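You operate a simulated robot arm through the tools that you are given. There is no shell and no other tool. Be economical: measure what you need, move in short steps, check, and stop when the job is done.

You are at the controls of a simulated two-armed robot. One attempt, no reset.

Task
Put the 25 setting cylinder from the foam bay of the long shelving on top of the silver steel coupling. Open the pump shelf, fetch the red pump cap and set it on the flat white pad, then shut the shelf. Count the gold spacers on the open shelf under the green tray, then put as many of the white bowl filters from the open shelf under the green tray in the green tray on the back trolley. Put the pocket gauge labelled "green" from the open shelf under the green tray on the top of the parts table and the pocket gauge marked "orange" on the top of the purple trolley. Do these in any order. Set down upright: white bowl filter.

It is judged by the outcome, as a careful person would: the job done as asked, and still so three seconds after it is handed in. It fails if anything else is knocked over, pushed out of place, dropped, spilled or broken. Lids that push on must go on centred and level and be pressed home; caps that screw on are set level and turned clockwise until they are tight.

Robot
Two 6-joint arms with three-finger grippers on one trunk, on a base that drives. Base frame: it is fixed to the floor where the robot stands at the start and does not move with it; the origin is under the middle of the robot, x ahead of it, y to its left, z up; the surface under the hand at the start is at about z = 96.8. Readings come in cm, rad, newtons and seconds.
The left shoulder is at the start at [2.1, 17, 148.3], the right one opposite. With the tool pointing down near the work surface each hand reaches from about 40 to 68 cm from the robot's upright axis, wherever it stands, measured 20 degrees to its own side. Places, roughly: flat white pad (8x6x2 cm) [60, -1010, 110]; gold spacer (4x4x5 cm) [220, -1220, 70]; green tray on the back trolley (36x22 cm) [224, -1228, 108]; pocket gauge [225, -1250, 75]; pump shelf [60, -1040, 70]; red pump cap [75, -1000, 75]; setting cylinder [50, 0, 100]; steel coupling (6x6x5 cm) [60, -20, 100]; top of the parts table [240, -1460, 80]; top of the purple trolley [540, -1290, 90]; white bowl filter [225, -1225, 75]. Payload 2.2 kg a hand.
Tool frame (each hand has its own): the origin (TCP) lies between the finger pads and is the grasp point; the fingertips stand 2.5 cm ahead of it; z points along the fingers, y is the line along which they close. The gripper opens to 10.4 cm. The gripper's body begins 7.4 cm behind the TCP.
Orientation is told as [roll, pitch, yaw] about the base's x, y, z axes, in that order, counted from this pose: with the fingers straight down and closing along the base's y, the tool's x points along the base's -x, its y along +y and its z along -z.

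Tools
- The arms move only by the tool step_arm. It takes "left_motion", "right_motion" or both (then of equal length, played together; a hand with none holds still); each is a list of rows, each a list of 7 numbers: the shift along the base's x, y, z in units of 25 mm (1.0 is 25 mm), then the turn, a rotation vector about the base's x, y, z in units of 4 degrees (1.0 is 4 degrees), then the closure, from 0 (fully open) to 1 (shut). In form: [[dx, dy, dz, rx, ry, rz, gripper], ...]. A call has 1 to 12 rows; each row shifts and turns the commanded pose from where the row before left it. A call with a number of a shift or a turn outside -1 to 1 is refused whole. Rows are played at 5 a second. More than 5 cm and 0.15 rad between two rows, or a gripper value outside its range, and nothing of the call is played. Where a pose cannot be reached the arm comes as near as it can. A force on the tool above 40 N (or 10 N above the force at the start of the call, whichever is more), or a blocked arm, ends the call early, and 0.2 s more pass. Each finger halts on what it meets, pressing with about 23 N; the grip force reading is that of the motor and also rises with nothing between the fingers. The clock runs only during rows and for 0.2 s after the last one: add rows that do not move to give the fingers time. It gives the time, the measured TCP pose, the force on the tool (base axes), the opening and the grip force at its end, in the units of the frame above (readings bear some noise), with the torque about the TCP (base axes, N m) and any sound that the robot's microphone picked up.
- Cameras (640 x 400 px; columns grow to the right, rows downward): "scene" is now at [15.1, 0.57, 136.14]; the picture's right is [0.06, -1.00, 0.00], its down [-0.71, -0.04, -0.70] and it looks along [0.70, 0.04, -0.71] (base axes); focal length 293 px, centre (320, 200). "left" rides on the left gripper at [8.2, -0.3, -10.4] in its tool frame; the picture's right is [0.04, 1.00, 0.00], its down [-0.75, 0.03, -0.66] and it looks along [-0.66, 0.03, 0.75] (tool axes); focal length 256 px, centre (320, 200). "right" rides on the right gripper at [8.2, 0.3, -10.4] in its tool frame; the picture's right is [-0.04, 1.00, 0.00], its down [-0.75, -0.03, -0.66] and it looks along [-0.66, -0.03, 0.75] (tool axes); focal length 256 px, centre (320, 200). There is no depth. A picture from a camera that has moved, and an enlarged one, comes with that camera's place and axes in the base frame and with its lens.
- capture(camera): a new picture of that camera. No time passes.
- move_column(by): slides the trunk up (or, below 0, down) by that many cm; the arms and the scene camera ride with it, the base frame stays. It gives what a move gives, with no picture.
- steer(legs): drives the robot by 1 to 6 legs, each [ahead, left, turn to the left] in cm, cm and rad, along the robot's own axes; the way and the turn of a leg run together, so that a leg with both is an arc; at most 150 cm and 3.142 rad a leg. The arms and the cameras ride along, it lands a little off, and it stops where it bumps. It gives what a move gives.
- pan_tilt(pan, tilt): turns the head with the scene camera to pan (to the left, within 1.047 rad either way) and tilt (down, from -0.506 to 1.204), counted from straight ahead of the robot. It gives what a move gives.
- close_up(camera, box): a new picture of the part [left, top, right, bottom] of that camera's present view, enlarged. No time passes.
- hand_in(): hands the job in; it is judged then, once.

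Go step by step. Nothing tells you exact positions but the pictures and the camera data: compare them with the known pose of the tool, close in by small moves and look again before you grip or let go. The budget is 207 turns and 190 pictures, counting those below and the enlarged ones. Unless the task says otherwise, let go and move clear before handing in.

The tools are called after "Request:" by a JSON object that holds its "op" and its "data". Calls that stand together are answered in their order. step_arm: Moves the arms, as the interface text tells. Its arguments: {"type":"object","properties":{"left_motion":{"type":"array","items":{"type":"array","items":{"type":"number"}}},"right_motion":{"type":"array","items":{"type":"array","items":{"type":"number"}}}},"required":[]} The other tools are called the same way: move_column (by) slides the trunk up or down; steer (legs) drives the base; pan_tilt (pan, tilt) turns the head that bears the scene camera; capture (camera) takes a picture; close_up (camera, box) takes an enlarged picture of a part of a camera's view; hand_in () hands the job in.

At the start:

```text
t: 0.0
left_tcp_pos: [43.05, 22.16, 99.89]
left_tool_rot: [-0.001, 0.001, -0.001]
left_force: [0.2, 1.4, -0.6]
left_wrist_torque: [-0.01, 0.01, -0.02]
left_gripper_width: 10.41
left_grasp_force: 0.2
right_tcp_pos: [46.05, -25.13, 100.05]
right_tool_rot: [0.0, 0.001, 0.001]
right_force: [0.0, -1.0, -0.7]
right_wrist_torque: [0.02, 0.0, 0.01]
right_gripper_width: 10.39
right_grasp_force: 0.1
trunk travel left (down, up): [-67.5, 6.7]
robot x, y, heading: [-0.09, 0.08, 0.0]
head pan, tilt: [0.061, 0.794]
```

scene: 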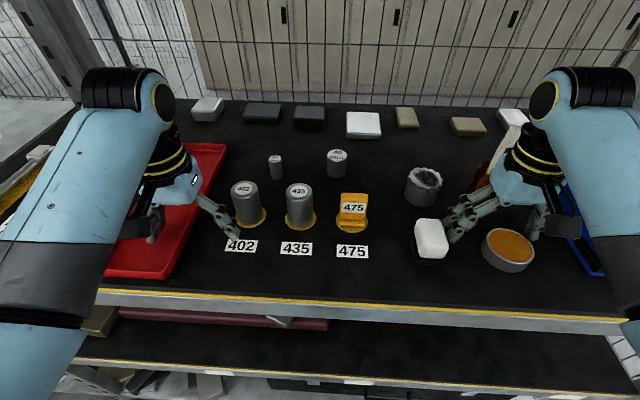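
right: 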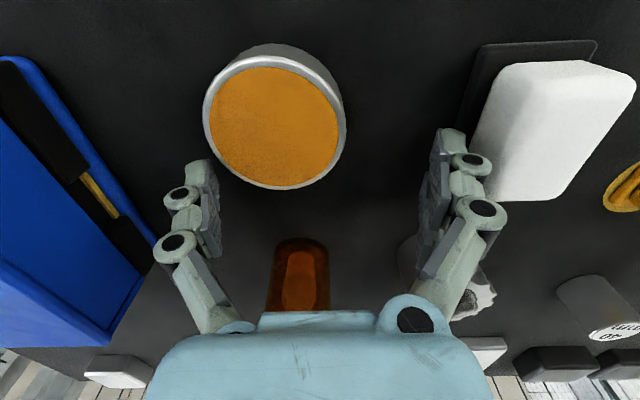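
left: 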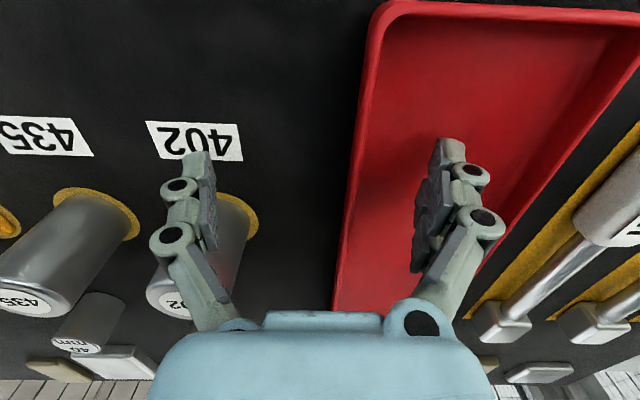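

I see a shelf with cylinders, labels and small parts. I'll enlarge the middle to find the 25 setting cylinder, the foam bay and the coupling.

Request:
{"op": "close_up", "data": {"camera": "scene", "box": [220, 90, 460, 270]}}

Request:
{"op": "pan_tilt", "data": {"pan": 0.7, "tilt": 0.8}}

Request:
{"op": "capture", "data": {"camera": "scene"}}

Request:
{"op": "pan_tilt", "data": {"pan": -0.7, "tilt": 0.8}}

Request:
{"op": "capture", "data": {"camera": "scene"}}

```text
2.22 times, centred on (340, 180) of scene
camera zoom: at [15.1, 0.57, 136.14], right [0.06, -1.0, 0.0], down [-0.71, -0.04, -0.7], along [0.7, 0.04, -0.71], focal length 651 px, centre (276, 244)
```

zoom: 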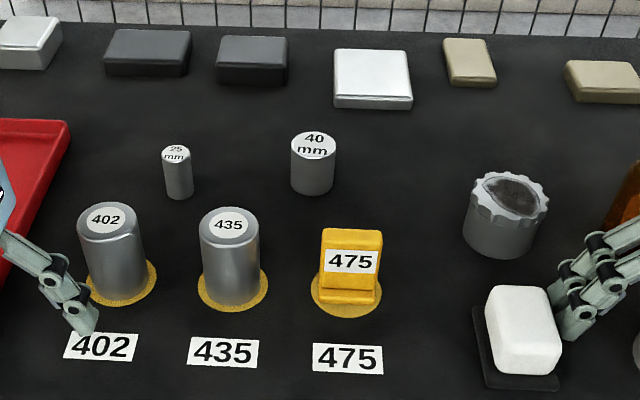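

```text
t: 1.0
left_tcp_pos: [43.03, 22.18, 99.89]
left_tool_rot: [-0.002, 0.001, 0.0]
left_force: [-1.0, -0.9, 0.4]
left_wrist_torque: [0.04, -0.03, 0.01]
left_gripper_width: 10.42
left_grasp_force: 0.1
right_tcp_pos: [46.11, -24.94, 99.9]
right_tool_rot: [0.0, 0.0, 0.0]
right_force: [0.1, -0.2, -0.2]
right_wrist_torque: [0.03, -0.01, -0.01]
right_gripper_width: 10.39
right_grasp_force: 0.0
trunk travel left (down, up): [-67.5, 6.7]
robot x, y, heading: [-0.01, 0.01, 0.001]
head pan, tilt: [0.7, 0.799]
```

```text
185 pictures are left
camera scene: at [13.2, 5.26, 136.1], right [0.64, -0.77, 0.0], down [-0.55, -0.46, -0.7], along [0.53, 0.45, -0.72], focal length 293 px, centre (320, 200)
```

scene: 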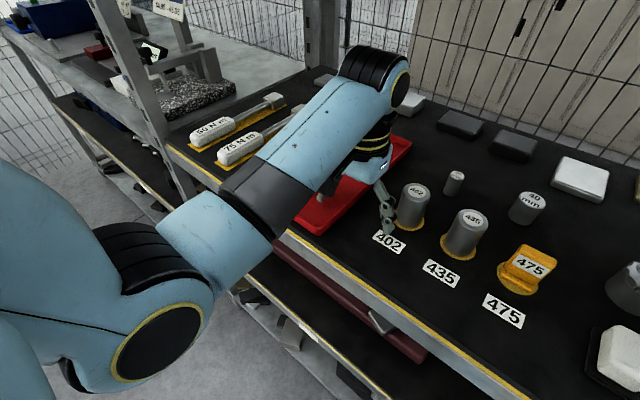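

```text
t: 2.6
left_tcp_pos: [43.0, 22.26, 99.98]
left_tool_rot: [0.0, -0.001, 0.002]
left_force: [0.1, 0.1, -0.2]
left_wrist_torque: [0.0, 0.0, -0.01]
left_gripper_width: 10.43
left_grasp_force: 0.1
right_tcp_pos: [46.04, -24.91, 100.06]
right_tool_rot: [0.001, 0.0, -0.001]
right_force: [-0.4, -0.1, 0.6]
right_wrist_torque: [0.01, 0.04, 0.04]
right_gripper_width: 10.4
right_grasp_force: 0.0
trunk travel left (down, up): [-67.5, 6.7]
robot x, y, heading: [-0.18, -0.04, -0.001]
head pan, tilt: [-0.7, 0.799]
```

```text
184 pictures are left
camera scene: at [13.2, -5.12, 136.1], right [-0.64, -0.77, 0.0], down [-0.55, 0.46, -0.7], along [0.53, -0.45, -0.72], focal length 293 px, centre (320, 200)
```

scene: 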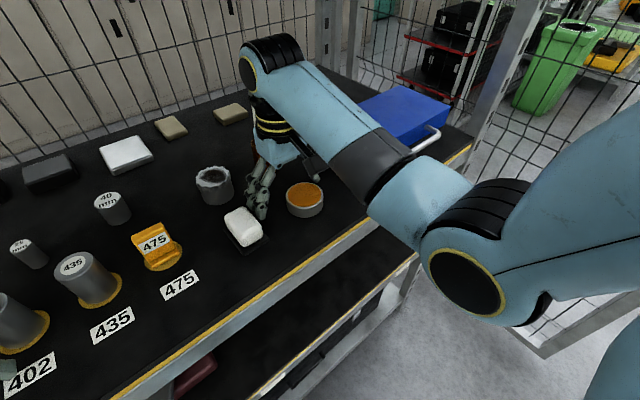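

The small cylinder marked 25 mm stands at about (60, 12), and what looks like the coupling is at about (56, -16). I'll raise both hands and bring the left one above the cylinder.

Request:
{"op": "step_arm", "data": {"left_motion": [[0, 0, 1, 0, 0, 0, 0], [0, 0, 1, 0, 0, 0, 0], [0, 0, 1, 0, 0, 0, 0], [0, 0, 1, 0, 0, 0, 0], [0, 0, 1, 0, 0, 0, 0], [1, -0.6, 0, 0, 0, 0, 0], [1, -0.6, 0, 0, 0, 0, 0], [1, -0.6, 0, 0, 0, 0, 0], [1, -0.6, 0, 0, 0, 0, 0], [1, -0.6, 0, 0, 0, 0, 0], [1, -0.6, 0, 0, 0, 0, 0], [0.6, -0.4, 0, 0, 0, 0, 0]], "right_motion": [[0, 0, 1, 0, 0, 0, 0], [0, 0, 1, 0, 0, 0, 0], [0, 0, 1, 0, 0, 0, 0], [0, 0, 1, 0, 0, 0, 0], [0, 0, 1, 0, 0, 0, 0], [0, 0, 0, 0, 0, 0, 0], [0, 0, 0, 0, 0, 0, 0], [0, 0, 0, 0, 0, 0, 0], [0, 0, 0, 0, 0, 0, 0], [0, 0, 0, 0, 0, 0, 0], [0, 0, 0, 0, 0, 0, 0], [0, 0, 0, 0, 0, 0, 0]]}}

Request:
{"op": "capture", "data": {"camera": "left"}}

Request:
{"op": "capture", "data": {"camera": "right"}}

Request:
{"op": "close_up", "data": {"camera": "scene", "box": [150, 130, 350, 260]}}

```text
t: 5.2
left_tcp_pos: [61.3, 11.7, 105.89]
left_tool_rot: [0.001, 0.002, -0.001]
left_force: [-0.1, 0.2, -0.1]
left_wrist_torque: [-0.02, 0.02, 0.05]
left_gripper_width: 10.39
left_grasp_force: 0.1
left hand out of reach, approached as far as the arm can: row 3, 4, 5
right_tcp_pos: [48.67, -25.16, 107.56]
right_tool_rot: [-0.001, -0.001, 0.0]
right_force: [0.0, 0.1, 0.7]
right_wrist_torque: [-0.01, -0.01, -0.01]
right_gripper_width: 10.39
right_grasp_force: 0.0
right hand out of reach, approached as far as the arm can: row 3, 4, 5
trunk travel left (down, up): [-67.5, 6.7]
robot x, y, heading: [-0.28, 0.22, 0.002]
head pan, tilt: [-0.7, 0.799]
```

```text
183 pictures are left
camera left: at [53.18, 11.4, 116.4], right [-0.04, 1.0, 0.0], down [0.75, 0.03, 0.66], along [0.66, 0.03, -0.76], focal length 256 px, centre (320, 200)
```

left: 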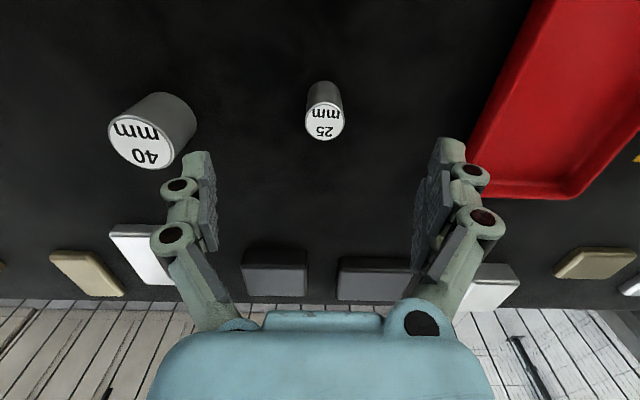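

```text
182 pictures are left
camera right: at [40.5, -24.87, 118.0], right [0.04, 1.0, 0.0], down [0.75, -0.03, 0.66], along [0.66, -0.03, -0.75], focal length 256 px, centre (320, 200)
```

right: 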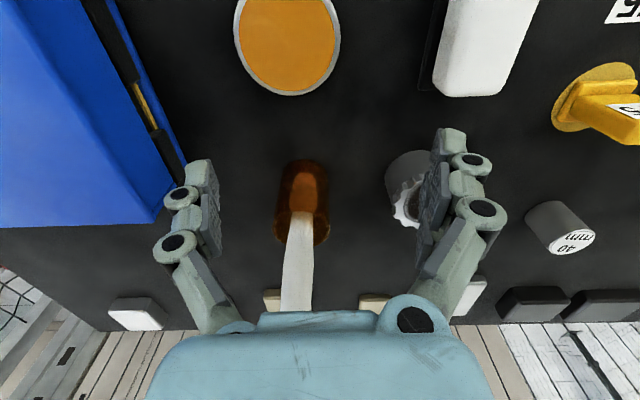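

```text
3.08 times, centred on (250, 195) of scene
camera zoom: at [13.24, -5.16, 136.09], right [-0.64, -0.77, 0.0], down [-0.55, 0.46, -0.7], along [0.53, -0.45, -0.72], focal length 902 px, centre (535, 215)
```

zoom: 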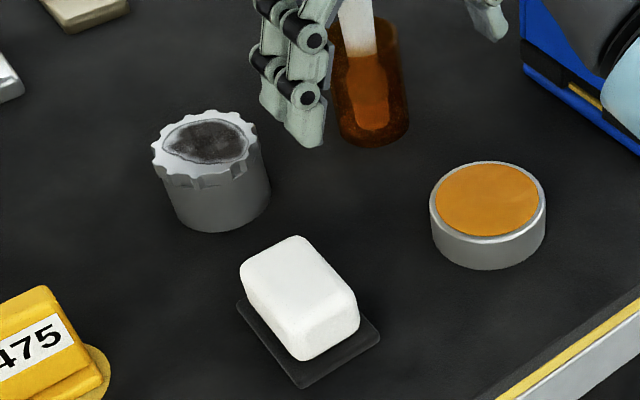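

The cylinder's axis is at about (60, 12), so I'll move the left hand there, lower it and close.

Request:
{"op": "step_arm", "data": {"left_motion": [[-0.5, 0.12, 0, 0, 0, 0, 0.3], [0, 0, -1, 0, 0, 0, 0.3], [0, 0, -1, 0, 0, 0, 0.3], [0, 0, -0.2, 0, 0, 0, 0.3], [0, 0, 0, 0, 0, 0, 0.3]]}}

Request:
{"op": "capture", "data": {"camera": "left"}}

```text
t: 6.4
left_tcp_pos: [59.96, 12.03, 100.44]
left_tool_rot: [0.0, 0.0, 0.0]
left_force: [0.6, 0.2, -0.1]
left_wrist_torque: [-0.05, 0.02, -0.02]
left_gripper_width: 7.28
left_grasp_force: 0.0
right_tcp_pos: [48.49, -24.99, 107.58]
right_tool_rot: [0.0, -0.002, 0.001]
right_force: [-0.1, 0.5, 0.1]
right_wrist_torque: [0.0, 0.0, -0.06]
right_gripper_width: 10.41
right_grasp_force: 0.0
trunk travel left (down, up): [-67.5, 6.7]
robot x, y, heading: [-0.59, -0.32, 0.001]
head pan, tilt: [-0.7, 0.799]
```

```text
180 pictures are left
camera left: at [51.83, 11.74, 110.85], right [-0.04, 1.0, 0.0], down [0.75, 0.03, 0.66], along [0.66, 0.03, -0.75], focal length 256 px, centre (320, 200)
```

left: 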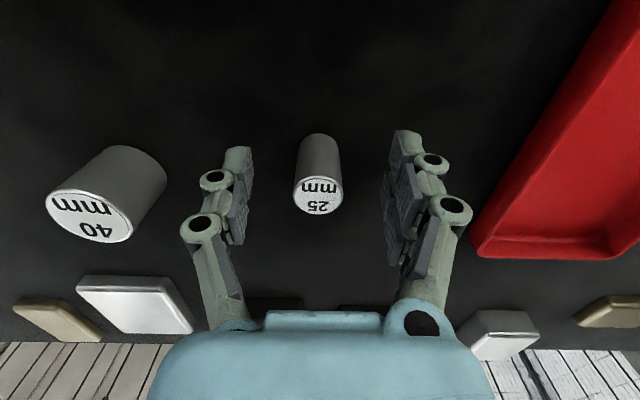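

The cylinder is centred between the fingers. I'll close and lift.

Request:
{"op": "step_arm", "data": {"left_motion": [[0, 0, 0, 0, 0, 0, 1], [0, 0, 0, 0, 0, 0, 1], [0, 0, 0, 0, 0, 0, 1], [0, 0, 0, 0, 0, 0, 1], [0, 0, 1, 0, 0, 0, 1], [0, 0, 1, 0, 0, 0, 1], [0, 0, 0, 0, 0, 0, 1]]}}

Request:
{"op": "move_column", "data": {"by": 6}}

Request:
{"op": "pan_tilt", "data": {"pan": 0.0, "tilt": 0.8}}

Request:
{"op": "capture", "data": {"camera": "left"}}

Request:
{"op": "capture", "data": {"camera": "scene"}}

```text
t: 8.0
left_tcp_pos: [60.11, 11.91, 105.38]
left_tool_rot: [0.0, 0.003, 0.0]
left_force: [-0.9, -0.4, -1.9]
left_wrist_torque: [-0.01, -0.03, 0.0]
left_gripper_width: 2.47
left_grasp_force: 22.7
right_tcp_pos: [48.66, -25.1, 107.66]
right_tool_rot: [0.0, 0.0, 0.002]
right_force: [-1.0, -0.1, 0.3]
right_wrist_torque: [0.01, -0.04, 0.0]
right_gripper_width: 10.4
right_grasp_force: 0.1
trunk travel left (down, up): [-67.5, 6.7]
robot x, y, heading: [-0.11, -0.09, -0.008]
head pan, tilt: [-0.7, 0.799]
```

```text
t: 9.0
left_tcp_pos: [60.0, 12.07, 111.34]
left_tool_rot: [0.0, 0.0, -0.002]
left_force: [-0.3, -0.1, -1.5]
left_wrist_torque: [0.03, 0.02, -0.01]
left_gripper_width: 2.45
left_grasp_force: 23.5
right_tcp_pos: [48.58, -25.13, 113.49]
right_tool_rot: [-0.002, -0.001, 0.0]
right_force: [0.1, -0.2, -0.4]
right_wrist_torque: [0.02, -0.02, -0.02]
right_gripper_width: 10.42
right_grasp_force: 0.1
trunk travel left (down, up): [-73.5, 0.7]
robot x, y, heading: [0.3, 0.17, -0.005]
head pan, tilt: [-0.7, 0.799]
```

```text
t: 10.0
left_tcp_pos: [60.03, 12.01, 111.31]
left_tool_rot: [0.0, 0.001, 0.0]
left_force: [-0.3, 0.2, -1.3]
left_wrist_torque: [-0.01, 0.01, 0.03]
left_gripper_width: 2.47
left_grasp_force: 22.8
right_tcp_pos: [48.38, -25.25, 113.5]
right_tool_rot: [0.0, 0.0, 0.0]
right_force: [-1.3, 0.2, -0.5]
right_wrist_torque: [0.0, 0.01, 0.01]
right_gripper_width: 10.4
right_grasp_force: 0.1
trunk travel left (down, up): [-73.5, 0.7]
robot x, y, heading: [-0.07, 0.18, -0.003]
head pan, tilt: [0.0, 0.799]
```

```text
179 pictures are left
camera left: at [51.91, 11.69, 121.81], right [-0.04, 1.0, 0.0], down [0.75, 0.03, 0.66], along [0.66, 0.03, -0.75], focal length 256 px, centre (320, 200)
```

left: 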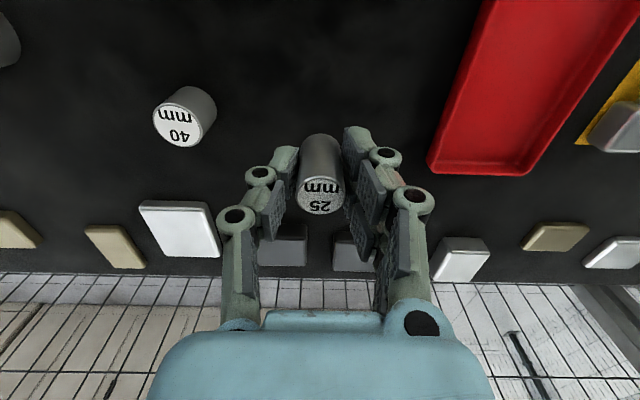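

```text
178 pictures are left
camera scene: at [15.12, 0.06, 142.11], right [0.0, -1.0, 0.0], down [-0.72, 0.0, -0.7], along [0.7, 0.0, -0.72], focal length 293 px, centre (320, 200)
```

scene: 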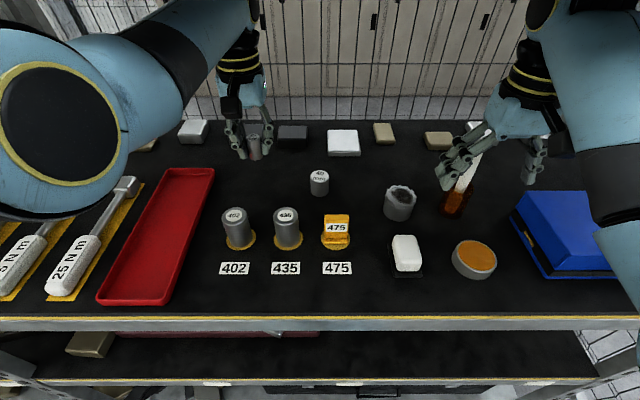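

The cylinder is held. I'll draw the right hand back from the brush, shift the base right 12 cm, then carry the cylinder toward the coupling.

Request:
{"op": "step_arm", "data": {"right_motion": [[-1, 0, 0, 0, 0, 0, 0], [-1, 0, 0, 0, 0, 0, 0], [0, 0, 1, 0, 0, 0, 0], [0, 0, 0, 0, 0, 0, 0]], "left_motion": [[0, -1, 0, 0, 0, 0, 1], [0, -1, 0, 0, 0, 0, 1], [0, -1, 0, 0, 0, 0, 1], [0, 0, 0, 0, 0, 0, 1]]}}

Request:
{"op": "steer", "data": {"legs": [[0, -12, 0]]}}

Request:
{"op": "capture", "data": {"camera": "scene"}}

```text
t: 11.0
left_tcp_pos: [59.23, 5.05, 111.03]
left_tool_rot: [-0.002, 0.011, 0.001]
left_force: [0.5, 0.9, -1.1]
left_wrist_torque: [-0.01, -0.03, 0.01]
left_gripper_width: 2.46
left_grasp_force: 22.5
right_tcp_pos: [44.93, -25.08, 111.99]
right_tool_rot: [-0.004, -0.003, -0.001]
right_force: [0.2, 0.3, 0.3]
right_wrist_torque: [0.01, 0.02, -0.02]
right_gripper_width: 10.41
right_grasp_force: 0.0
right hand out of reach, approached as far as the arm can: row 1, 2, 3
trunk travel left (down, up): [-73.5, 0.7]
robot x, y, heading: [-0.11, 0.33, -0.0]
head pan, tilt: [0.0, 0.799]
```

```text
t: 12.3
left_tcp_pos: [59.05, -7.87, 111.04]
left_tool_rot: [-0.002, 0.011, -0.002]
left_force: [0.1, 0.7, -2.0]
left_wrist_torque: [0.0, 0.0, -0.03]
left_gripper_width: 2.46
left_grasp_force: 22.6
right_tcp_pos: [44.73, -37.65, 112.13]
right_tool_rot: [0.0, 0.0, -0.001]
right_force: [-0.2, 0.8, 0.0]
right_wrist_torque: [0.04, -0.02, -0.01]
right_gripper_width: 10.4
right_grasp_force: 0.0
trunk travel left (down, up): [-73.5, 0.7]
robot x, y, heading: [0.13, -12.29, -0.001]
head pan, tilt: [0.0, 0.799]
```

```text
177 pictures are left
camera scene: at [14.74, -12.08, 142.09], right [0.0, -1.0, 0.0], down [-0.72, 0.0, -0.7], along [0.7, 0.0, -0.72], focal length 293 px, centre (320, 200)
```

scene: 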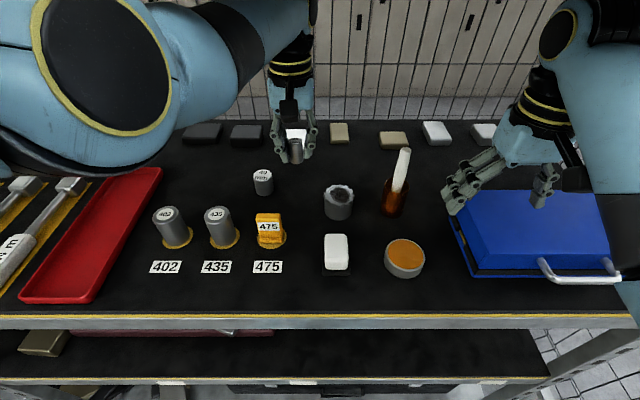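

The coupling is at about (57, -16). I'll move the left hand above it and look.

Request:
{"op": "step_arm", "data": {"left_motion": [[-0.2, -1, 0, 0, 0, 0, 1], [-0.2, -1, 0, 0, 0, 0, 1], [-0.2, -1, 0, 0, 0, 0, 1], [-0.2, -0.2, 0, 0, 0, 0, 1], [0, 0, 0, 0, 0, 0, 1]]}}

Request:
{"op": "capture", "data": {"camera": "left"}}

Request:
{"op": "close_up", "data": {"camera": "scene", "box": [260, 100, 420, 220]}}

```text
t: 13.1
left_tcp_pos: [48.96, -9.25, 101.03]
left_tool_rot: [0.03, 0.19, 0.065]
left_force: [0.0, 0.4, -1.9]
left_wrist_torque: [0.01, 0.01, -0.05]
left_gripper_width: 2.48
left_grasp_force: 22.6
left hand out of reach, approached as far as the arm can: row 3, 4
right_tcp_pos: [43.59, -36.89, 112.65]
right_tool_rot: [-0.002, -0.011, 0.008]
right_force: [-0.4, 0.5, 0.1]
right_wrist_torque: [0.01, 0.02, 0.0]
right_gripper_width: 10.4
right_grasp_force: 0.0
trunk travel left (down, up): [-73.5, 0.7]
robot x, y, heading: [-0.48, -12.03, 0.006]
head pan, tilt: [0.0, 0.799]
stopped in row 4 (left hand): the arm was blocked; the commanded pose is now the measured one
```

```text
176 pictures are left
camera left: at [43.11, -10.27, 112.86], right [-0.1, 0.99, 0.04], down [0.86, 0.07, 0.5], along [0.5, 0.08, -0.86], focal length 256 px, centre (320, 200)
```

left: 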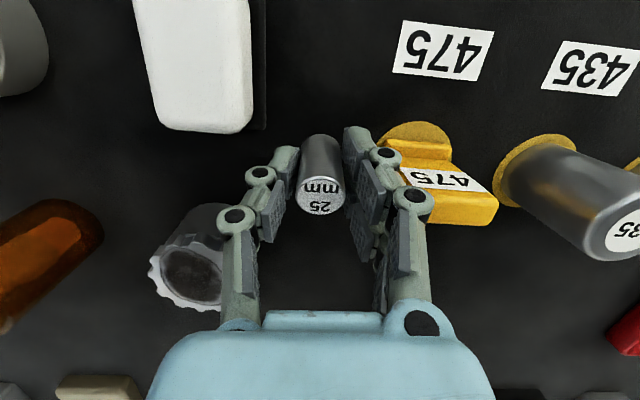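

```text
3.33 times, centred on (340, 160) of scene
camera zoom: at [13.24, -11.35, 142.4], right [0.01, -1.0, 0.0], down [-0.71, -0.01, -0.7], along [0.7, 0.0, -0.71], focal length 977 px, centre (253, 333)
```

zoom: 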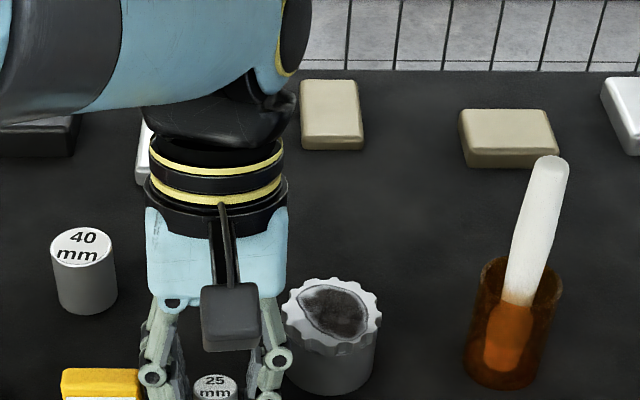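

The left arm hit its cross-body limit and ended low and tilted, still holding the cylinder. I'll lift it and take out the tilt before turning the base.

Request:
{"op": "step_arm", "data": {"left_motion": [[0, 0.3, 1, 0, 0, 0, 1], [0, 0.3, 1, 0, 0, 0, 1], [0, 0.3, 1, -0.2, -0.7, -0.3, 1], [0, 0.3, 0.5, -0.2, -1, -0.3, 1], [0, 0.3, 0, 0, -1, -0.3, 1], [0, 0, 0, 0, 0, 0, 1]]}}

Request:
{"op": "capture", "data": {"camera": "scene"}}

```text
t: 14.7
left_tcp_pos: [50.0, -9.47, 100.17]
left_tool_rot: [-0.007, 0.118, -0.012]
left_force: [6.3, -2.3, 13.1]
left_wrist_torque: [-0.08, -0.34, 0.01]
left_gripper_width: 2.48
left_grasp_force: 22.9
left hand out of reach, approached as far as the arm can: row 1, 2, 3, 4, 5
right_tcp_pos: [43.38, -37.18, 112.84]
right_tool_rot: [0.0, -0.015, 0.004]
right_force: [-0.1, 0.2, 0.0]
right_wrist_torque: [0.0, 0.01, -0.02]
right_gripper_width: 10.4
right_grasp_force: 0.1
trunk travel left (down, up): [-73.5, 0.7]
robot x, y, heading: [-0.52, -12.54, 0.01]
head pan, tilt: [0.0, 0.799]
stopped in row 6 (left hand): the arm was blocked; the commanded pose is now the measured one
```

```text
174 pictures are left
camera scene: at [12.91, -11.7, 142.47], right [0.01, -1.0, 0.0], down [-0.71, -0.01, -0.71], along [0.71, 0.0, -0.71], focal length 293 px, centre (320, 200)
```

scene: 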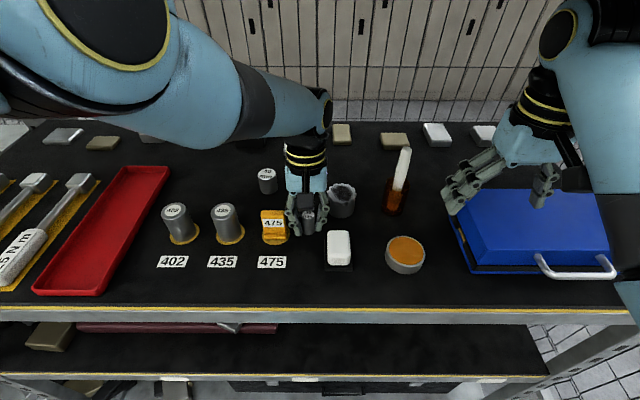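

The cylinder's foot is pressing lightly on the shelf, so I'll raise the trunk by what is left and try small upward steps.

Request:
{"op": "move_column", "data": {"by": 0.7}}

Request:
{"op": "step_arm", "data": {"left_motion": [[0, 0, 0.6, 0, 0, 0, 1]]}}

```text
t: 15.3
left_tcp_pos: [49.47, -9.4, 99.93]
left_tool_rot: [-0.005, 0.133, -0.014]
left_force: [2.1, 1.1, 4.7]
left_wrist_torque: [0.06, -0.15, 0.0]
left_gripper_width: 2.47
left_grasp_force: 22.9
right_tcp_pos: [43.55, -37.24, 113.33]
right_tool_rot: [-0.002, -0.012, 0.005]
right_force: [0.1, -0.6, -0.2]
right_wrist_torque: [-0.01, -0.04, -0.01]
right_gripper_width: 10.43
right_grasp_force: 0.0
trunk travel left (down, up): [-74.2, 0.0]
robot x, y, heading: [-0.32, -12.02, 0.006]
head pan, tilt: [0.0, 0.799]
```

```text
t: 15.9
left_tcp_pos: [48.64, -9.36, 99.95]
left_tool_rot: [-0.004, 0.167, -0.01]
left_force: [5.4, -3.1, 13.8]
left_wrist_torque: [-0.05, -0.33, 0.0]
left_gripper_width: 2.51
left_grasp_force: 23.3
left hand out of reach, approached as far as the arm can: row 1
right_tcp_pos: [43.67, -37.09, 113.33]
right_tool_rot: [0.0, -0.009, 0.004]
right_force: [0.1, -1.2, 0.4]
right_wrist_torque: [0.02, -0.01, 0.01]
right_gripper_width: 10.38
right_grasp_force: 0.1
trunk travel left (down, up): [-74.2, 0.0]
robot x, y, heading: [-0.92, -12.22, 0.006]
head pan, tilt: [0.0, 0.799]
stopped in row 1 (left hand): the arm was blocked; the commanded pose is now the measured one
```

I need to know whether the arm can hold its present pose, so I'll play a still row and then a small one to its own side.

Request:
{"op": "step_arm", "data": {"left_motion": [[0, 0, 0, 0, 0, 0, 1]]}}

Request:
{"op": "step_arm", "data": {"left_motion": [[0.2, 0, 0, 0, 0, 0, 1]]}}

Request:
{"op": "pan_tilt", "data": {"pan": 0.5, "tilt": 0.3}}

Request:
{"op": "capture", "data": {"camera": "scene"}}

Request:
{"op": "capture", "data": {"camera": "right"}}

```text
t: 16.3
left_tcp_pos: [48.62, -9.42, 99.88]
left_tool_rot: [-0.003, 0.165, -0.013]
left_force: [-0.8, 1.0, -1.9]
left_wrist_torque: [-0.04, -0.01, 0.02]
left_gripper_width: 2.48
left_grasp_force: 23.1
right_tcp_pos: [43.52, -36.98, 113.19]
right_tool_rot: [-0.003, -0.011, 0.006]
right_force: [0.5, -0.1, 0.2]
right_wrist_torque: [0.01, 0.0, 0.02]
right_gripper_width: 10.39
right_grasp_force: 0.0
trunk travel left (down, up): [-74.2, 0.0]
robot x, y, heading: [-0.34, -11.93, 0.008]
head pan, tilt: [0.0, 0.799]
```

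```text
t: 16.7
left_tcp_pos: [49.17, -9.49, 100.19]
left_tool_rot: [-0.006, 0.16, -0.014]
left_force: [0.4, 0.3, -0.8]
left_wrist_torque: [0.01, -0.01, 0.0]
left_gripper_width: 2.46
left_grasp_force: 23.1
left hand out of reach, approached as far as the arm can: row 1
right_tcp_pos: [43.57, -37.19, 113.17]
right_tool_rot: [-0.001, -0.012, 0.003]
right_force: [-0.1, -0.5, 0.1]
right_wrist_torque: [0.0, 0.02, 0.0]
right_gripper_width: 10.42
right_grasp_force: 0.2
trunk travel left (down, up): [-74.2, 0.0]
robot x, y, heading: [-0.27, -12.35, 0.001]
head pan, tilt: [0.0, 0.799]
```

```text
t: 17.6
left_tcp_pos: [49.14, -9.42, 100.15]
left_tool_rot: [-0.003, 0.161, -0.012]
left_force: [0.0, 0.0, -1.6]
left_wrist_torque: [0.0, 0.01, 0.05]
left_gripper_width: 2.45
left_grasp_force: 23.1
right_tcp_pos: [43.64, -37.24, 113.23]
right_tool_rot: [-0.002, -0.012, 0.005]
right_force: [-0.2, -0.1, 0.4]
right_wrist_torque: [0.01, 0.03, 0.02]
right_gripper_width: 10.4
right_grasp_force: 0.0
trunk travel left (down, up): [-74.2, 0.0]
robot x, y, heading: [-0.38, -12.05, 0.003]
head pan, tilt: [0.499, 0.3]
```

```text
173 pictures are left
camera scene: at [13.33, -7.29, 147.36], right [0.48, -0.88, 0.01], down [-0.25, -0.14, -0.96], along [0.84, 0.46, -0.29], focal length 293 px, centre (320, 200)
```

scene: 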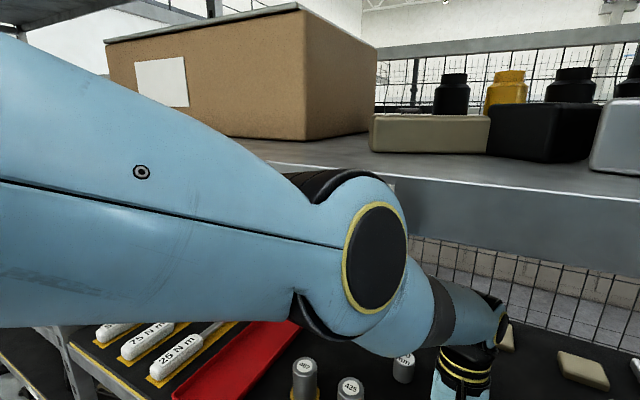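

```text
172 pictures are left
camera right: at [35.4, -36.96, 123.49], right [0.04, 1.0, 0.0], down [0.75, -0.03, 0.67], along [0.66, -0.02, -0.75], focal length 256 px, centre (320, 200)
```

right: 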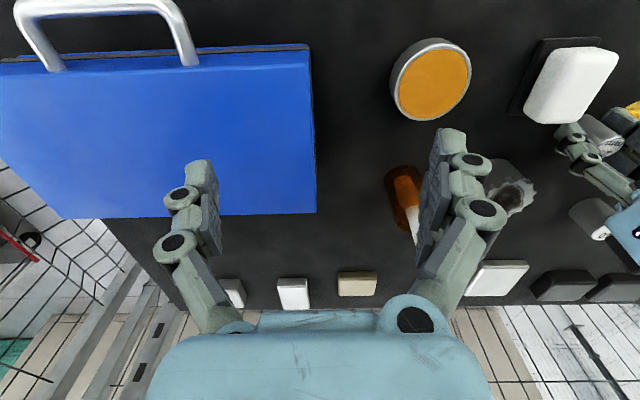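

The left elbow works close under an upper shelf, and the hand is free again. I'll creep it up, forward and toward its own side in small steps.

Request:
{"op": "step_arm", "data": {"left_motion": [[0.3, 0, 0.3, 0, 0, 0, 1], [0.3, 0, 0.3, 0, 0, 0, 1]]}}

Request:
{"op": "step_arm", "data": {"left_motion": [[0.0, 0.0, 0, 0, 0, 0.5, 1], [0.0, 0.0, 0, 0, 0, 0.5, 1]]}}

```text
t: 18.2
left_tcp_pos: [51.29, -9.45, 101.33]
left_tool_rot: [-0.002, 0.172, -0.015]
left_force: [1.4, 0.2, -0.3]
left_wrist_torque: [-0.01, -0.02, 0.0]
left_gripper_width: 2.46
left_grasp_force: 22.9
right_tcp_pos: [44.52, -37.59, 112.71]
right_tool_rot: [0.001, -0.002, 0.002]
right_force: [0.1, 0.2, 0.5]
right_wrist_torque: [0.01, 0.02, 0.03]
right_gripper_width: 10.39
right_grasp_force: 0.1
trunk travel left (down, up): [-74.2, 0.0]
robot x, y, heading: [-0.3, -12.55, 0.004]
head pan, tilt: [0.499, 0.3]
```

```text
t: 18.8
left_tcp_pos: [50.87, -9.63, 101.38]
left_tool_rot: [-0.006, 0.166, 0.058]
left_force: [-0.4, 0.4, -1.9]
left_wrist_torque: [-0.01, -0.03, 0.01]
left_gripper_width: 2.45
left_grasp_force: 22.8
right_tcp_pos: [44.18, -37.3, 112.77]
right_tool_rot: [0.0, -0.006, 0.004]
right_force: [0.0, -0.6, 0.1]
right_wrist_torque: [0.02, -0.06, -0.02]
right_gripper_width: 10.38
right_grasp_force: 0.0
trunk travel left (down, up): [-74.2, 0.0]
robot x, y, heading: [-0.51, -12.27, 0.008]
head pan, tilt: [0.499, 0.3]
```

It follows now, so I'll go on forward and up, then take the tilt out.

Request:
{"op": "step_arm", "data": {"left_motion": [[0.3, 0.2, 0.5, 0, 0, -0.2, 1], [0.3, 0.2, 0.5, 0, 0, -0.2, 1], [0.3, 0.2, 0.5, 0, 0, -0.2, 1], [0.3, 0.2, 0.5, 0, 0, -0.2, 1], [0.3, 0, 0.5, 0, 0, 0, 1], [0, 0, 0, 0, 0, 0, 1]]}}

```text
t: 20.4
left_tcp_pos: [49.92, -8.31, 103.19]
left_tool_rot: [-0.003, 0.259, -0.004]
left_force: [-0.3, -0.3, -0.4]
left_wrist_torque: [0.04, -0.01, -0.01]
left_gripper_width: 2.46
left_grasp_force: 23.2
right_tcp_pos: [43.79, -37.78, 112.92]
right_tool_rot: [0.004, -0.007, 0.001]
right_force: [0.4, 0.9, 0.5]
right_wrist_torque: [-0.05, 0.03, 0.0]
right_gripper_width: 10.4
right_grasp_force: 0.0
trunk travel left (down, up): [-74.2, 0.0]
robot x, y, heading: [-0.48, -12.44, 0.003]
head pan, tilt: [0.499, 0.3]
stopped in row 6 (left hand): the arm was blocked; the commanded pose is now the measured one
```

Something blocks the arm on the way up, most likely the elbow under the upper shelf. I'll look at it.

Request:
{"op": "pan_tilt", "data": {"pan": 0.3, "tilt": 0.2}}

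Request:
{"op": "capture", "data": {"camera": "scene"}}

Request:
{"op": "pan_tilt", "data": {"pan": -0.3, "tilt": 0.2}}

Request:
{"op": "capture", "data": {"camera": "scene"}}

```text
t: 21.2
left_tcp_pos: [50.12, -8.18, 103.41]
left_tool_rot: [0.001, 0.254, 0.001]
left_force: [-0.3, 1.1, -2.0]
left_wrist_torque: [0.03, 0.01, 0.04]
left_gripper_width: 2.48
left_grasp_force: 22.9
right_tcp_pos: [43.8, -37.79, 112.82]
right_tool_rot: [0.008, -0.009, 0.002]
right_force: [-0.4, -0.2, -0.6]
right_wrist_torque: [0.0, 0.01, 0.03]
right_gripper_width: 10.4
right_grasp_force: 0.0
trunk travel left (down, up): [-74.2, 0.0]
robot x, y, heading: [-0.57, -12.13, 0.004]
head pan, tilt: [0.3, 0.201]
```

```text
171 pictures are left
camera scene: at [14.4, -9.85, 148.28], right [0.3, -0.95, 0.0], down [-0.18, -0.06, -0.98], along [0.94, 0.29, -0.19], focal length 293 px, centre (320, 200)
```

scene: 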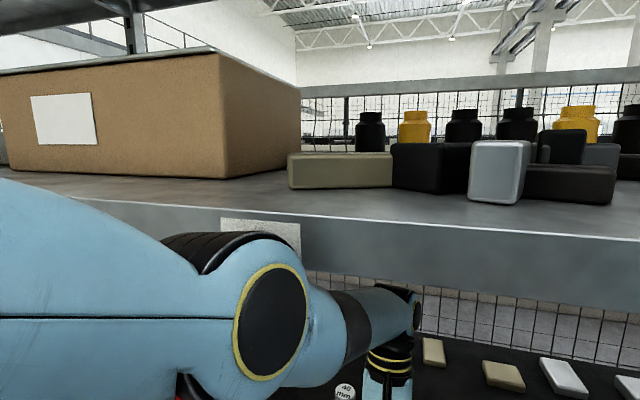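

```text
t: 22.2
left_tcp_pos: [50.17, -8.32, 103.41]
left_tool_rot: [0.0, 0.254, -0.001]
left_force: [0.0, 0.4, -1.7]
left_wrist_torque: [-0.01, 0.02, 0.0]
left_gripper_width: 2.45
left_grasp_force: 22.9
right_tcp_pos: [43.99, -37.95, 112.76]
right_tool_rot: [0.006, -0.009, 0.003]
right_force: [0.1, -0.1, 0.8]
right_wrist_torque: [0.0, 0.01, 0.02]
right_gripper_width: 10.41
right_grasp_force: 0.1
trunk travel left (down, up): [-74.2, 0.0]
robot x, y, heading: [-0.63, -12.44, 0.002]
head pan, tilt: [-0.3, 0.201]
```

```text
170 pictures are left
camera scene: at [14.43, -15.36, 148.25], right [-0.29, -0.96, -0.01], down [-0.18, 0.06, -0.98], along [0.94, -0.28, -0.19], focal length 293 px, centre (320, 200)
```

scene: 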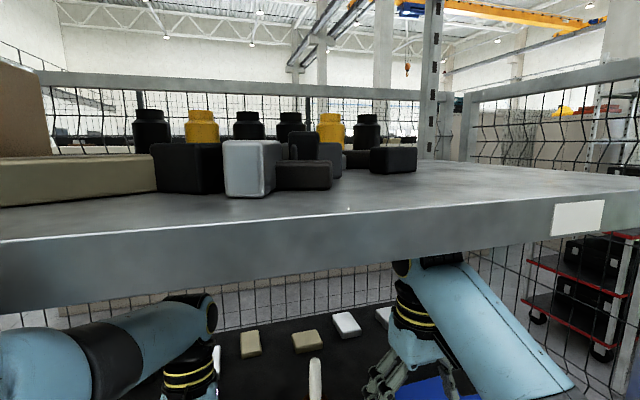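

The front edge and underside of the upper shelf limit the elbows, so the trunk must come back down. I'll bring the right hand clear of the blue box, then alternate lowering the trunk with raising the left hand.

Request:
{"op": "step_arm", "data": {"right_motion": [[0, 0.8, 0, 0, 0, 0, 0], [0, 0.8, 0, 0, 0, 0, 0], [0, 0.8, 0, 0, 0, 0, 0], [0, 0.8, 0, 0, 0, 0, 0]]}}

Request:
{"op": "move_column", "data": {"by": -1.8}}

Request:
{"op": "step_arm", "data": {"left_motion": [[0.1, 0, 0.3, 0, -0.4, 0, 1], [0.1, 0, 0.3, 0, -0.4, 0, 1], [0, 0, 0, 0, 0, 0, 1]]}}

```text
t: 23.4
left_tcp_pos: [50.24, -8.22, 103.19]
left_tool_rot: [-0.002, 0.259, -0.002]
left_force: [0.2, -0.4, 0.0]
left_wrist_torque: [0.03, 0.02, 0.07]
left_gripper_width: 2.47
left_grasp_force: 23.5
right_tcp_pos: [44.01, -31.85, 112.58]
right_tool_rot: [-0.038, -0.006, -0.011]
right_force: [-0.6, -0.3, 0.1]
right_wrist_torque: [0.0, -0.03, 0.01]
right_gripper_width: 10.41
right_grasp_force: 0.0
trunk travel left (down, up): [-74.2, 0.0]
robot x, y, heading: [-0.44, -12.01, 0.008]
head pan, tilt: [-0.3, 0.201]
stopped in row 4 (right hand): the arm was blocked; the commanded pose is now the measured one
```

```text
t: 24.0
left_tcp_pos: [50.79, -7.82, 101.4]
left_tool_rot: [-0.003, 0.258, 0.001]
left_force: [0.0, 0.1, -1.7]
left_wrist_torque: [0.03, -0.05, 0.02]
left_gripper_width: 2.46
left_grasp_force: 22.7
right_tcp_pos: [44.46, -31.62, 110.62]
right_tool_rot: [-0.041, -0.001, -0.01]
right_force: [0.0, 0.1, -0.2]
right_wrist_torque: [0.07, -0.04, 0.02]
right_gripper_width: 10.42
right_grasp_force: 0.0
trunk travel left (down, up): [-72.4, 1.8]
robot x, y, heading: [-0.37, -12.01, 0.005]
head pan, tilt: [-0.3, 0.201]
```

```text
t: 24.8
left_tcp_pos: [52.07, -6.72, 102.97]
left_tool_rot: [0.008, 0.194, 0.012]
left_force: [-0.2, 0.0, -1.1]
left_wrist_torque: [-0.02, 0.0, -0.03]
left_gripper_width: 2.48
left_grasp_force: 23.4
right_tcp_pos: [44.7, -31.4, 110.4]
right_tool_rot: [-0.04, -0.002, -0.01]
right_force: [-0.9, 0.3, 0.1]
right_wrist_torque: [-0.03, 0.02, -0.04]
right_gripper_width: 10.39
right_grasp_force: 0.1
trunk travel left (down, up): [-72.4, 1.8]
robot x, y, heading: [-0.79, -12.29, 0.001]
head pan, tilt: [-0.3, 0.201]
```

That works. I'll repeat it.

Request:
{"op": "move_column", "data": {"by": -2}}

Request:
{"op": "step_arm", "data": {"left_motion": [[0.2, 0, 0.4, 0, -0.5, 0, 1], [0.2, 0, 0.4, 0, -0.5, 0, 1], [0.2, 0, 0.2, 0, -0.5, 0, 1], [0, 0, 0, 0, 0, 0, 1]]}}

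Request:
{"op": "move_column", "data": {"by": -2}}

Request:
{"op": "step_arm", "data": {"left_motion": [[0.2, 0, 0.4, 0, -0.5, 0, 1], [0.2, 0, 0.4, 0, -0.5, 0, 1], [0.2, 0, 0.4, 0, -0.4, 0, 1], [0, 0, 0, 0, 0, 0, 1]]}}

Request:
{"op": "pan_tilt", "data": {"pan": 0.0, "tilt": 0.7}}

Request:
{"op": "capture", "data": {"camera": "scene"}}

```text
t: 25.5
left_tcp_pos: [51.62, -6.62, 100.74]
left_tool_rot: [0.009, 0.198, 0.015]
left_force: [0.4, -0.2, -1.6]
left_wrist_torque: [-0.01, -0.03, 0.02]
left_gripper_width: 2.43
left_grasp_force: 23.2
right_tcp_pos: [44.66, -31.47, 108.44]
right_tool_rot: [-0.039, -0.003, -0.01]
right_force: [-0.3, -0.7, 0.6]
right_wrist_torque: [-0.02, 0.02, 0.0]
right_gripper_width: 10.39
right_grasp_force: 0.0
trunk travel left (down, up): [-70.4, 3.8]
robot x, y, heading: [-0.61, -12.34, 0.007]
head pan, tilt: [-0.3, 0.201]
```

```text
t: 26.7
left_tcp_pos: [54.96, -4.23, 103.65]
left_tool_rot: [0.037, 0.07, 0.037]
left_force: [-1.1, 0.3, -1.1]
left_wrist_torque: [-0.01, 0.0, 0.01]
left_gripper_width: 2.47
left_grasp_force: 22.9
right_tcp_pos: [44.68, -31.48, 108.38]
right_tool_rot: [-0.041, 0.0, -0.009]
right_force: [-0.4, -0.1, -0.3]
right_wrist_torque: [-0.03, 0.0, 0.0]
right_gripper_width: 10.42
right_grasp_force: 0.1
trunk travel left (down, up): [-70.4, 3.8]
robot x, y, heading: [-0.72, -12.03, -0.0]
head pan, tilt: [-0.3, 0.201]
stopped in row 4 (left hand): the arm was blocked; the commanded pose is now the measured one
```

```text
t: 27.4
left_tcp_pos: [54.77, -4.11, 101.72]
left_tool_rot: [0.035, 0.07, 0.037]
left_force: [-0.4, -0.1, -1.5]
left_wrist_torque: [0.01, -0.02, 0.01]
left_gripper_width: 2.48
left_grasp_force: 23.2
right_tcp_pos: [44.56, -31.54, 106.51]
right_tool_rot: [-0.04, -0.002, -0.009]
right_force: [-0.3, 0.3, 0.5]
right_wrist_torque: [-0.06, 0.0, 0.01]
right_gripper_width: 10.42
right_grasp_force: 0.2
trunk travel left (down, up): [-68.4, 5.8]
robot x, y, heading: [-0.71, -12.28, 0.001]
head pan, tilt: [-0.3, 0.201]
```

```text
t: 28.4
left_tcp_pos: [57.31, -2.76, 105.26]
left_tool_rot: [0.046, -0.042, 0.048]
left_force: [-0.3, -0.8, -1.6]
left_wrist_torque: [-0.01, -0.01, 0.01]
left_gripper_width: 2.44
left_grasp_force: 23.1
right_tcp_pos: [44.54, -31.49, 106.47]
right_tool_rot: [-0.039, -0.003, -0.01]
right_force: [0.0, 0.2, 0.4]
right_wrist_torque: [0.01, 0.0, -0.02]
right_gripper_width: 10.4
right_grasp_force: 0.0
trunk travel left (down, up): [-68.4, 5.8]
robot x, y, heading: [-0.76, -12.44, 0.008]
head pan, tilt: [-0.3, 0.201]
```

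```text
t: 29.3
left_tcp_pos: [56.95, -2.66, 104.99]
left_tool_rot: [0.049, -0.037, 0.05]
left_force: [-0.6, 0.0, -1.2]
left_wrist_torque: [-0.04, 0.01, 0.03]
left_gripper_width: 2.44
left_grasp_force: 22.9
right_tcp_pos: [44.58, -31.46, 106.55]
right_tool_rot: [-0.04, -0.002, -0.01]
right_force: [-0.1, -0.3, 0.0]
right_wrist_torque: [-0.04, 0.03, 0.01]
right_gripper_width: 10.42
right_grasp_force: 0.2
trunk travel left (down, up): [-68.4, 5.8]
robot x, y, heading: [-0.56, -12.18, 0.004]
head pan, tilt: [0.0, 0.7]
```

```text
169 pictures are left
camera scene: at [15.03, -12.1, 137.81], right [0.0, -1.0, 0.0], down [-0.64, 0.0, -0.77], along [0.77, 0.0, -0.64], focal length 293 px, centre (320, 200)
```

scene: 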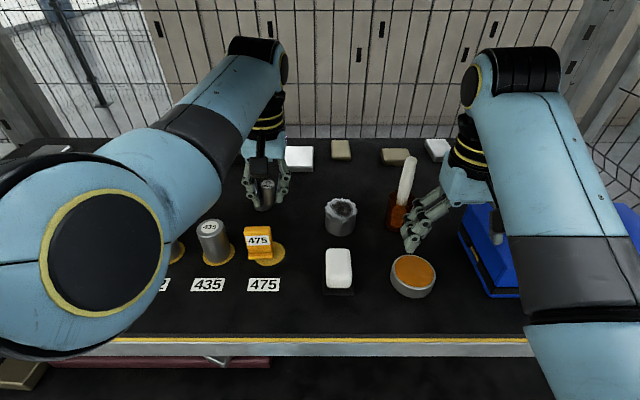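

The hand has come close to the 40 mm cylinder. I'll check with the left camera before moving.

Request:
{"op": "capture", "data": {"camera": "left"}}

Request:
{"op": "close_up", "data": {"camera": "scene", "box": [180, 130, 380, 300]}}

```text
168 pictures are left
camera left: at [48.53, -3.95, 115.2], right [-0.09, 0.99, 0.05], down [0.73, 0.03, 0.68], along [0.68, 0.1, -0.73], focal length 256 px, centre (320, 200)
```

left: 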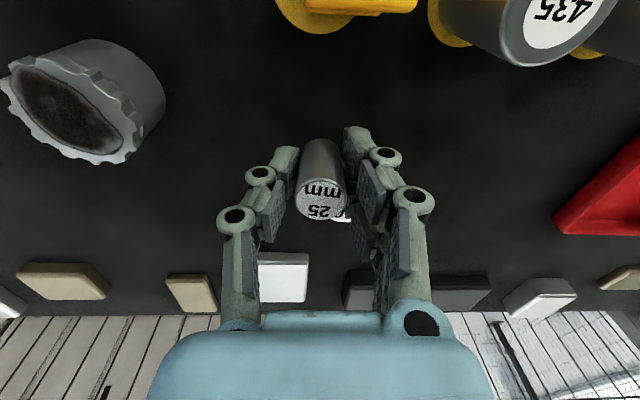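

```text
2.35 times, centred on (280, 215) of scene
camera zoom: at [15.03, -12.1, 137.81], right [0.0, -1.0, 0.0], down [-0.64, 0.0, -0.77], along [0.77, 0.0, -0.64], focal length 690 px, centre (414, 165)
```

zoom: 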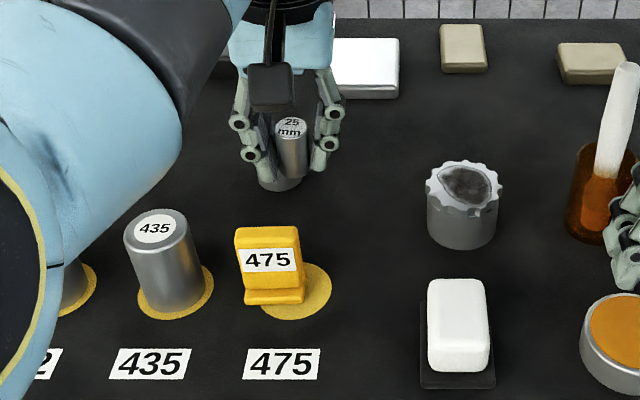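

The 40 mm cylinder hasn't moved, but the yellow 475 block has been nudged about 1.5 cm left, and I'll put that back afterwards. First I'll close the right gripper and raise the left hand level.

Request:
{"op": "step_arm", "data": {"left_motion": [[0, 0, 0.6, -0.3, 0.2, -0.3, 1], [0, 0, 0.6, -0.3, 0.2, -0.4, 1], [0, 0, 0.3, -0.1, 0.1, 0, 1], [0, 0, 0, 0, 0, 0, 1]], "right_motion": [[0, 0, 0, 0.2, 0, 0, 0.9], [0, 0, 0, 0.3, 0, 0, 0.9], [0, 0, 0, 0, 0, 0, 0.9], [0, 0, 0, 0, 0, 0, 0.9]]}}

Request:
{"op": "capture", "data": {"camera": "right"}}

```text
t: 30.3
left_tcp_pos: [56.45, -3.73, 108.59]
left_tool_rot: [-0.011, 0.01, -0.008]
left_force: [-0.8, 0.7, -1.7]
left_wrist_torque: [-0.03, -0.01, 0.02]
left_gripper_width: 2.44
left_grasp_force: 23.2
right_tcp_pos: [44.67, -31.35, 106.61]
right_tool_rot: [-0.007, -0.002, -0.012]
right_force: [0.4, -0.1, -0.7]
right_wrist_torque: [0.04, 0.02, 0.01]
right_gripper_width: 1.02
right_grasp_force: 0.2
trunk travel left (down, up): [-68.4, 5.8]
robot x, y, heading: [-0.28, -12.0, 0.008]
head pan, tilt: [0.0, 0.7]
```

```text
166 pictures are left
camera right: at [36.53, -30.98, 116.96], right [0.05, 1.0, 0.0], down [0.75, -0.03, 0.66], along [0.66, -0.04, -0.75], focal length 256 px, centre (320, 200)
```

right: 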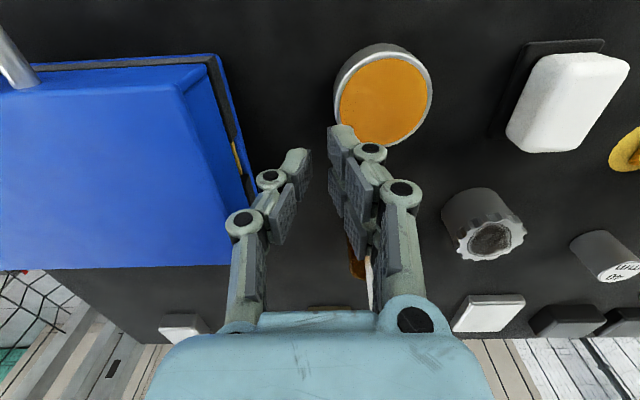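

The left hand is level at z 108.6. I'll tuck the right hand toward the robot, clear of the blue box, before turning.

Request:
{"op": "step_arm", "data": {"right_motion": [[-0.7, 0, -0.3, 0, 0, 0, 0.9], [-0.7, 0, -0.3, 0, 0, 0, 0.9], [-0.7, 0, -0.3, 0, 0, 0, 0.9], [-0.5, 0, 0, 0, 0, 0, 0.9], [0, 0, 0, 0, 0, 0, 0.9]]}}

Request:
{"op": "capture", "data": {"camera": "right"}}

```text
t: 31.5
left_tcp_pos: [56.76, -3.79, 108.65]
left_tool_rot: [-0.012, 0.007, -0.009]
left_force: [0.7, 0.2, -2.4]
left_wrist_torque: [0.0, -0.02, 0.02]
left_gripper_width: 2.47
left_grasp_force: 22.9
right_tcp_pos: [38.18, -31.6, 104.37]
right_tool_rot: [-0.01, -0.003, -0.01]
right_force: [0.6, 0.3, 0.4]
right_wrist_torque: [0.0, -0.02, 0.0]
right_gripper_width: 1.05
right_grasp_force: 0.1
trunk travel left (down, up): [-68.4, 5.8]
robot x, y, heading: [-0.32, -12.15, 0.003]
head pan, tilt: [0.0, 0.7]
```

```text
165 pictures are left
camera right: at [30.1, -31.17, 114.68], right [0.05, 1.0, -0.01], down [0.75, -0.03, 0.66], along [0.66, -0.04, -0.75], focal length 256 px, centre (320, 200)
```

right: 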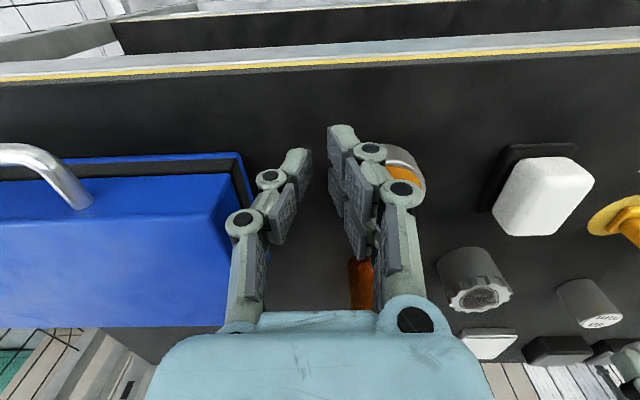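

The right hand will swing past in front of the box. I'll turn the base right by 0.3 rad.

Request:
{"op": "steer", "data": {"legs": [[0, 0, -0.15]]}}

Request:
{"op": "steer", "data": {"legs": [[0, 0, -0.1]]}}

Request:
{"op": "capture", "data": {"camera": "scene"}}

Request:
{"op": "capture", "data": {"camera": "left"}}

```text
t: 32.5
left_tcp_pos: [57.3, -12.57, 108.66]
left_tool_rot: [-0.011, 0.009, -0.16]
left_force: [-0.3, -0.3, -1.1]
left_wrist_torque: [0.01, 0.0, -0.01]
left_gripper_width: 2.47
left_grasp_force: 23.0
right_tcp_pos: [34.72, -37.29, 104.16]
right_tool_rot: [-0.007, 0.001, -0.164]
right_force: [0.2, 0.1, -0.5]
right_wrist_torque: [0.01, 0.0, 0.05]
right_gripper_width: 1.04
right_grasp_force: 0.0
trunk travel left (down, up): [-68.4, 5.8]
robot x, y, heading: [-0.46, -12.19, -0.15]
head pan, tilt: [0.0, 0.7]
```

```text
t: 33.4
left_tcp_pos: [56.96, -18.18, 108.57]
left_tool_rot: [-0.012, 0.009, -0.259]
left_force: [-0.6, -0.7, -2.9]
left_wrist_torque: [0.03, 0.02, -0.01]
left_gripper_width: 2.46
left_grasp_force: 22.7
right_tcp_pos: [31.9, -40.71, 104.26]
right_tool_rot: [-0.01, 0.0, -0.263]
right_force: [-0.9, -0.3, -0.5]
right_wrist_torque: [0.0, 0.01, 0.0]
right_gripper_width: 1.03
right_grasp_force: 0.1
trunk travel left (down, up): [-68.4, 5.8]
robot x, y, heading: [0.03, -12.13, -0.251]
head pan, tilt: [0.0, 0.7]
```

```text
164 pictures are left
camera scene: at [14.54, -16.0, 137.8], right [-0.25, -0.97, 0.0], down [-0.62, 0.16, -0.76], along [0.74, -0.19, -0.64], focal length 293 px, centre (320, 200)
```

scene: 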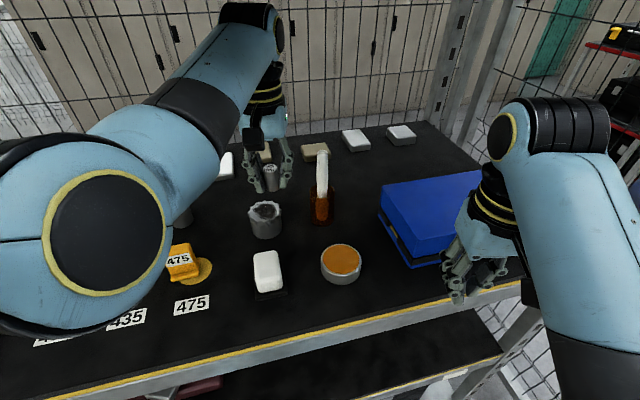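

```text
163 pictures are left
camera left: at [49.13, -16.33, 119.15], right [0.22, 0.98, -0.01], down [0.74, -0.16, 0.65], along [0.63, -0.15, -0.76], focal length 256 px, centre (320, 200)
```

left: 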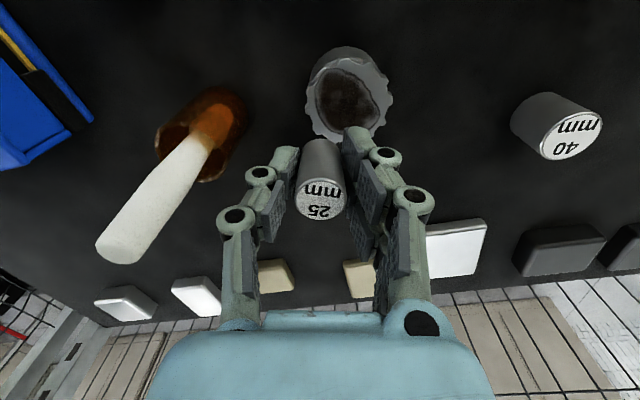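

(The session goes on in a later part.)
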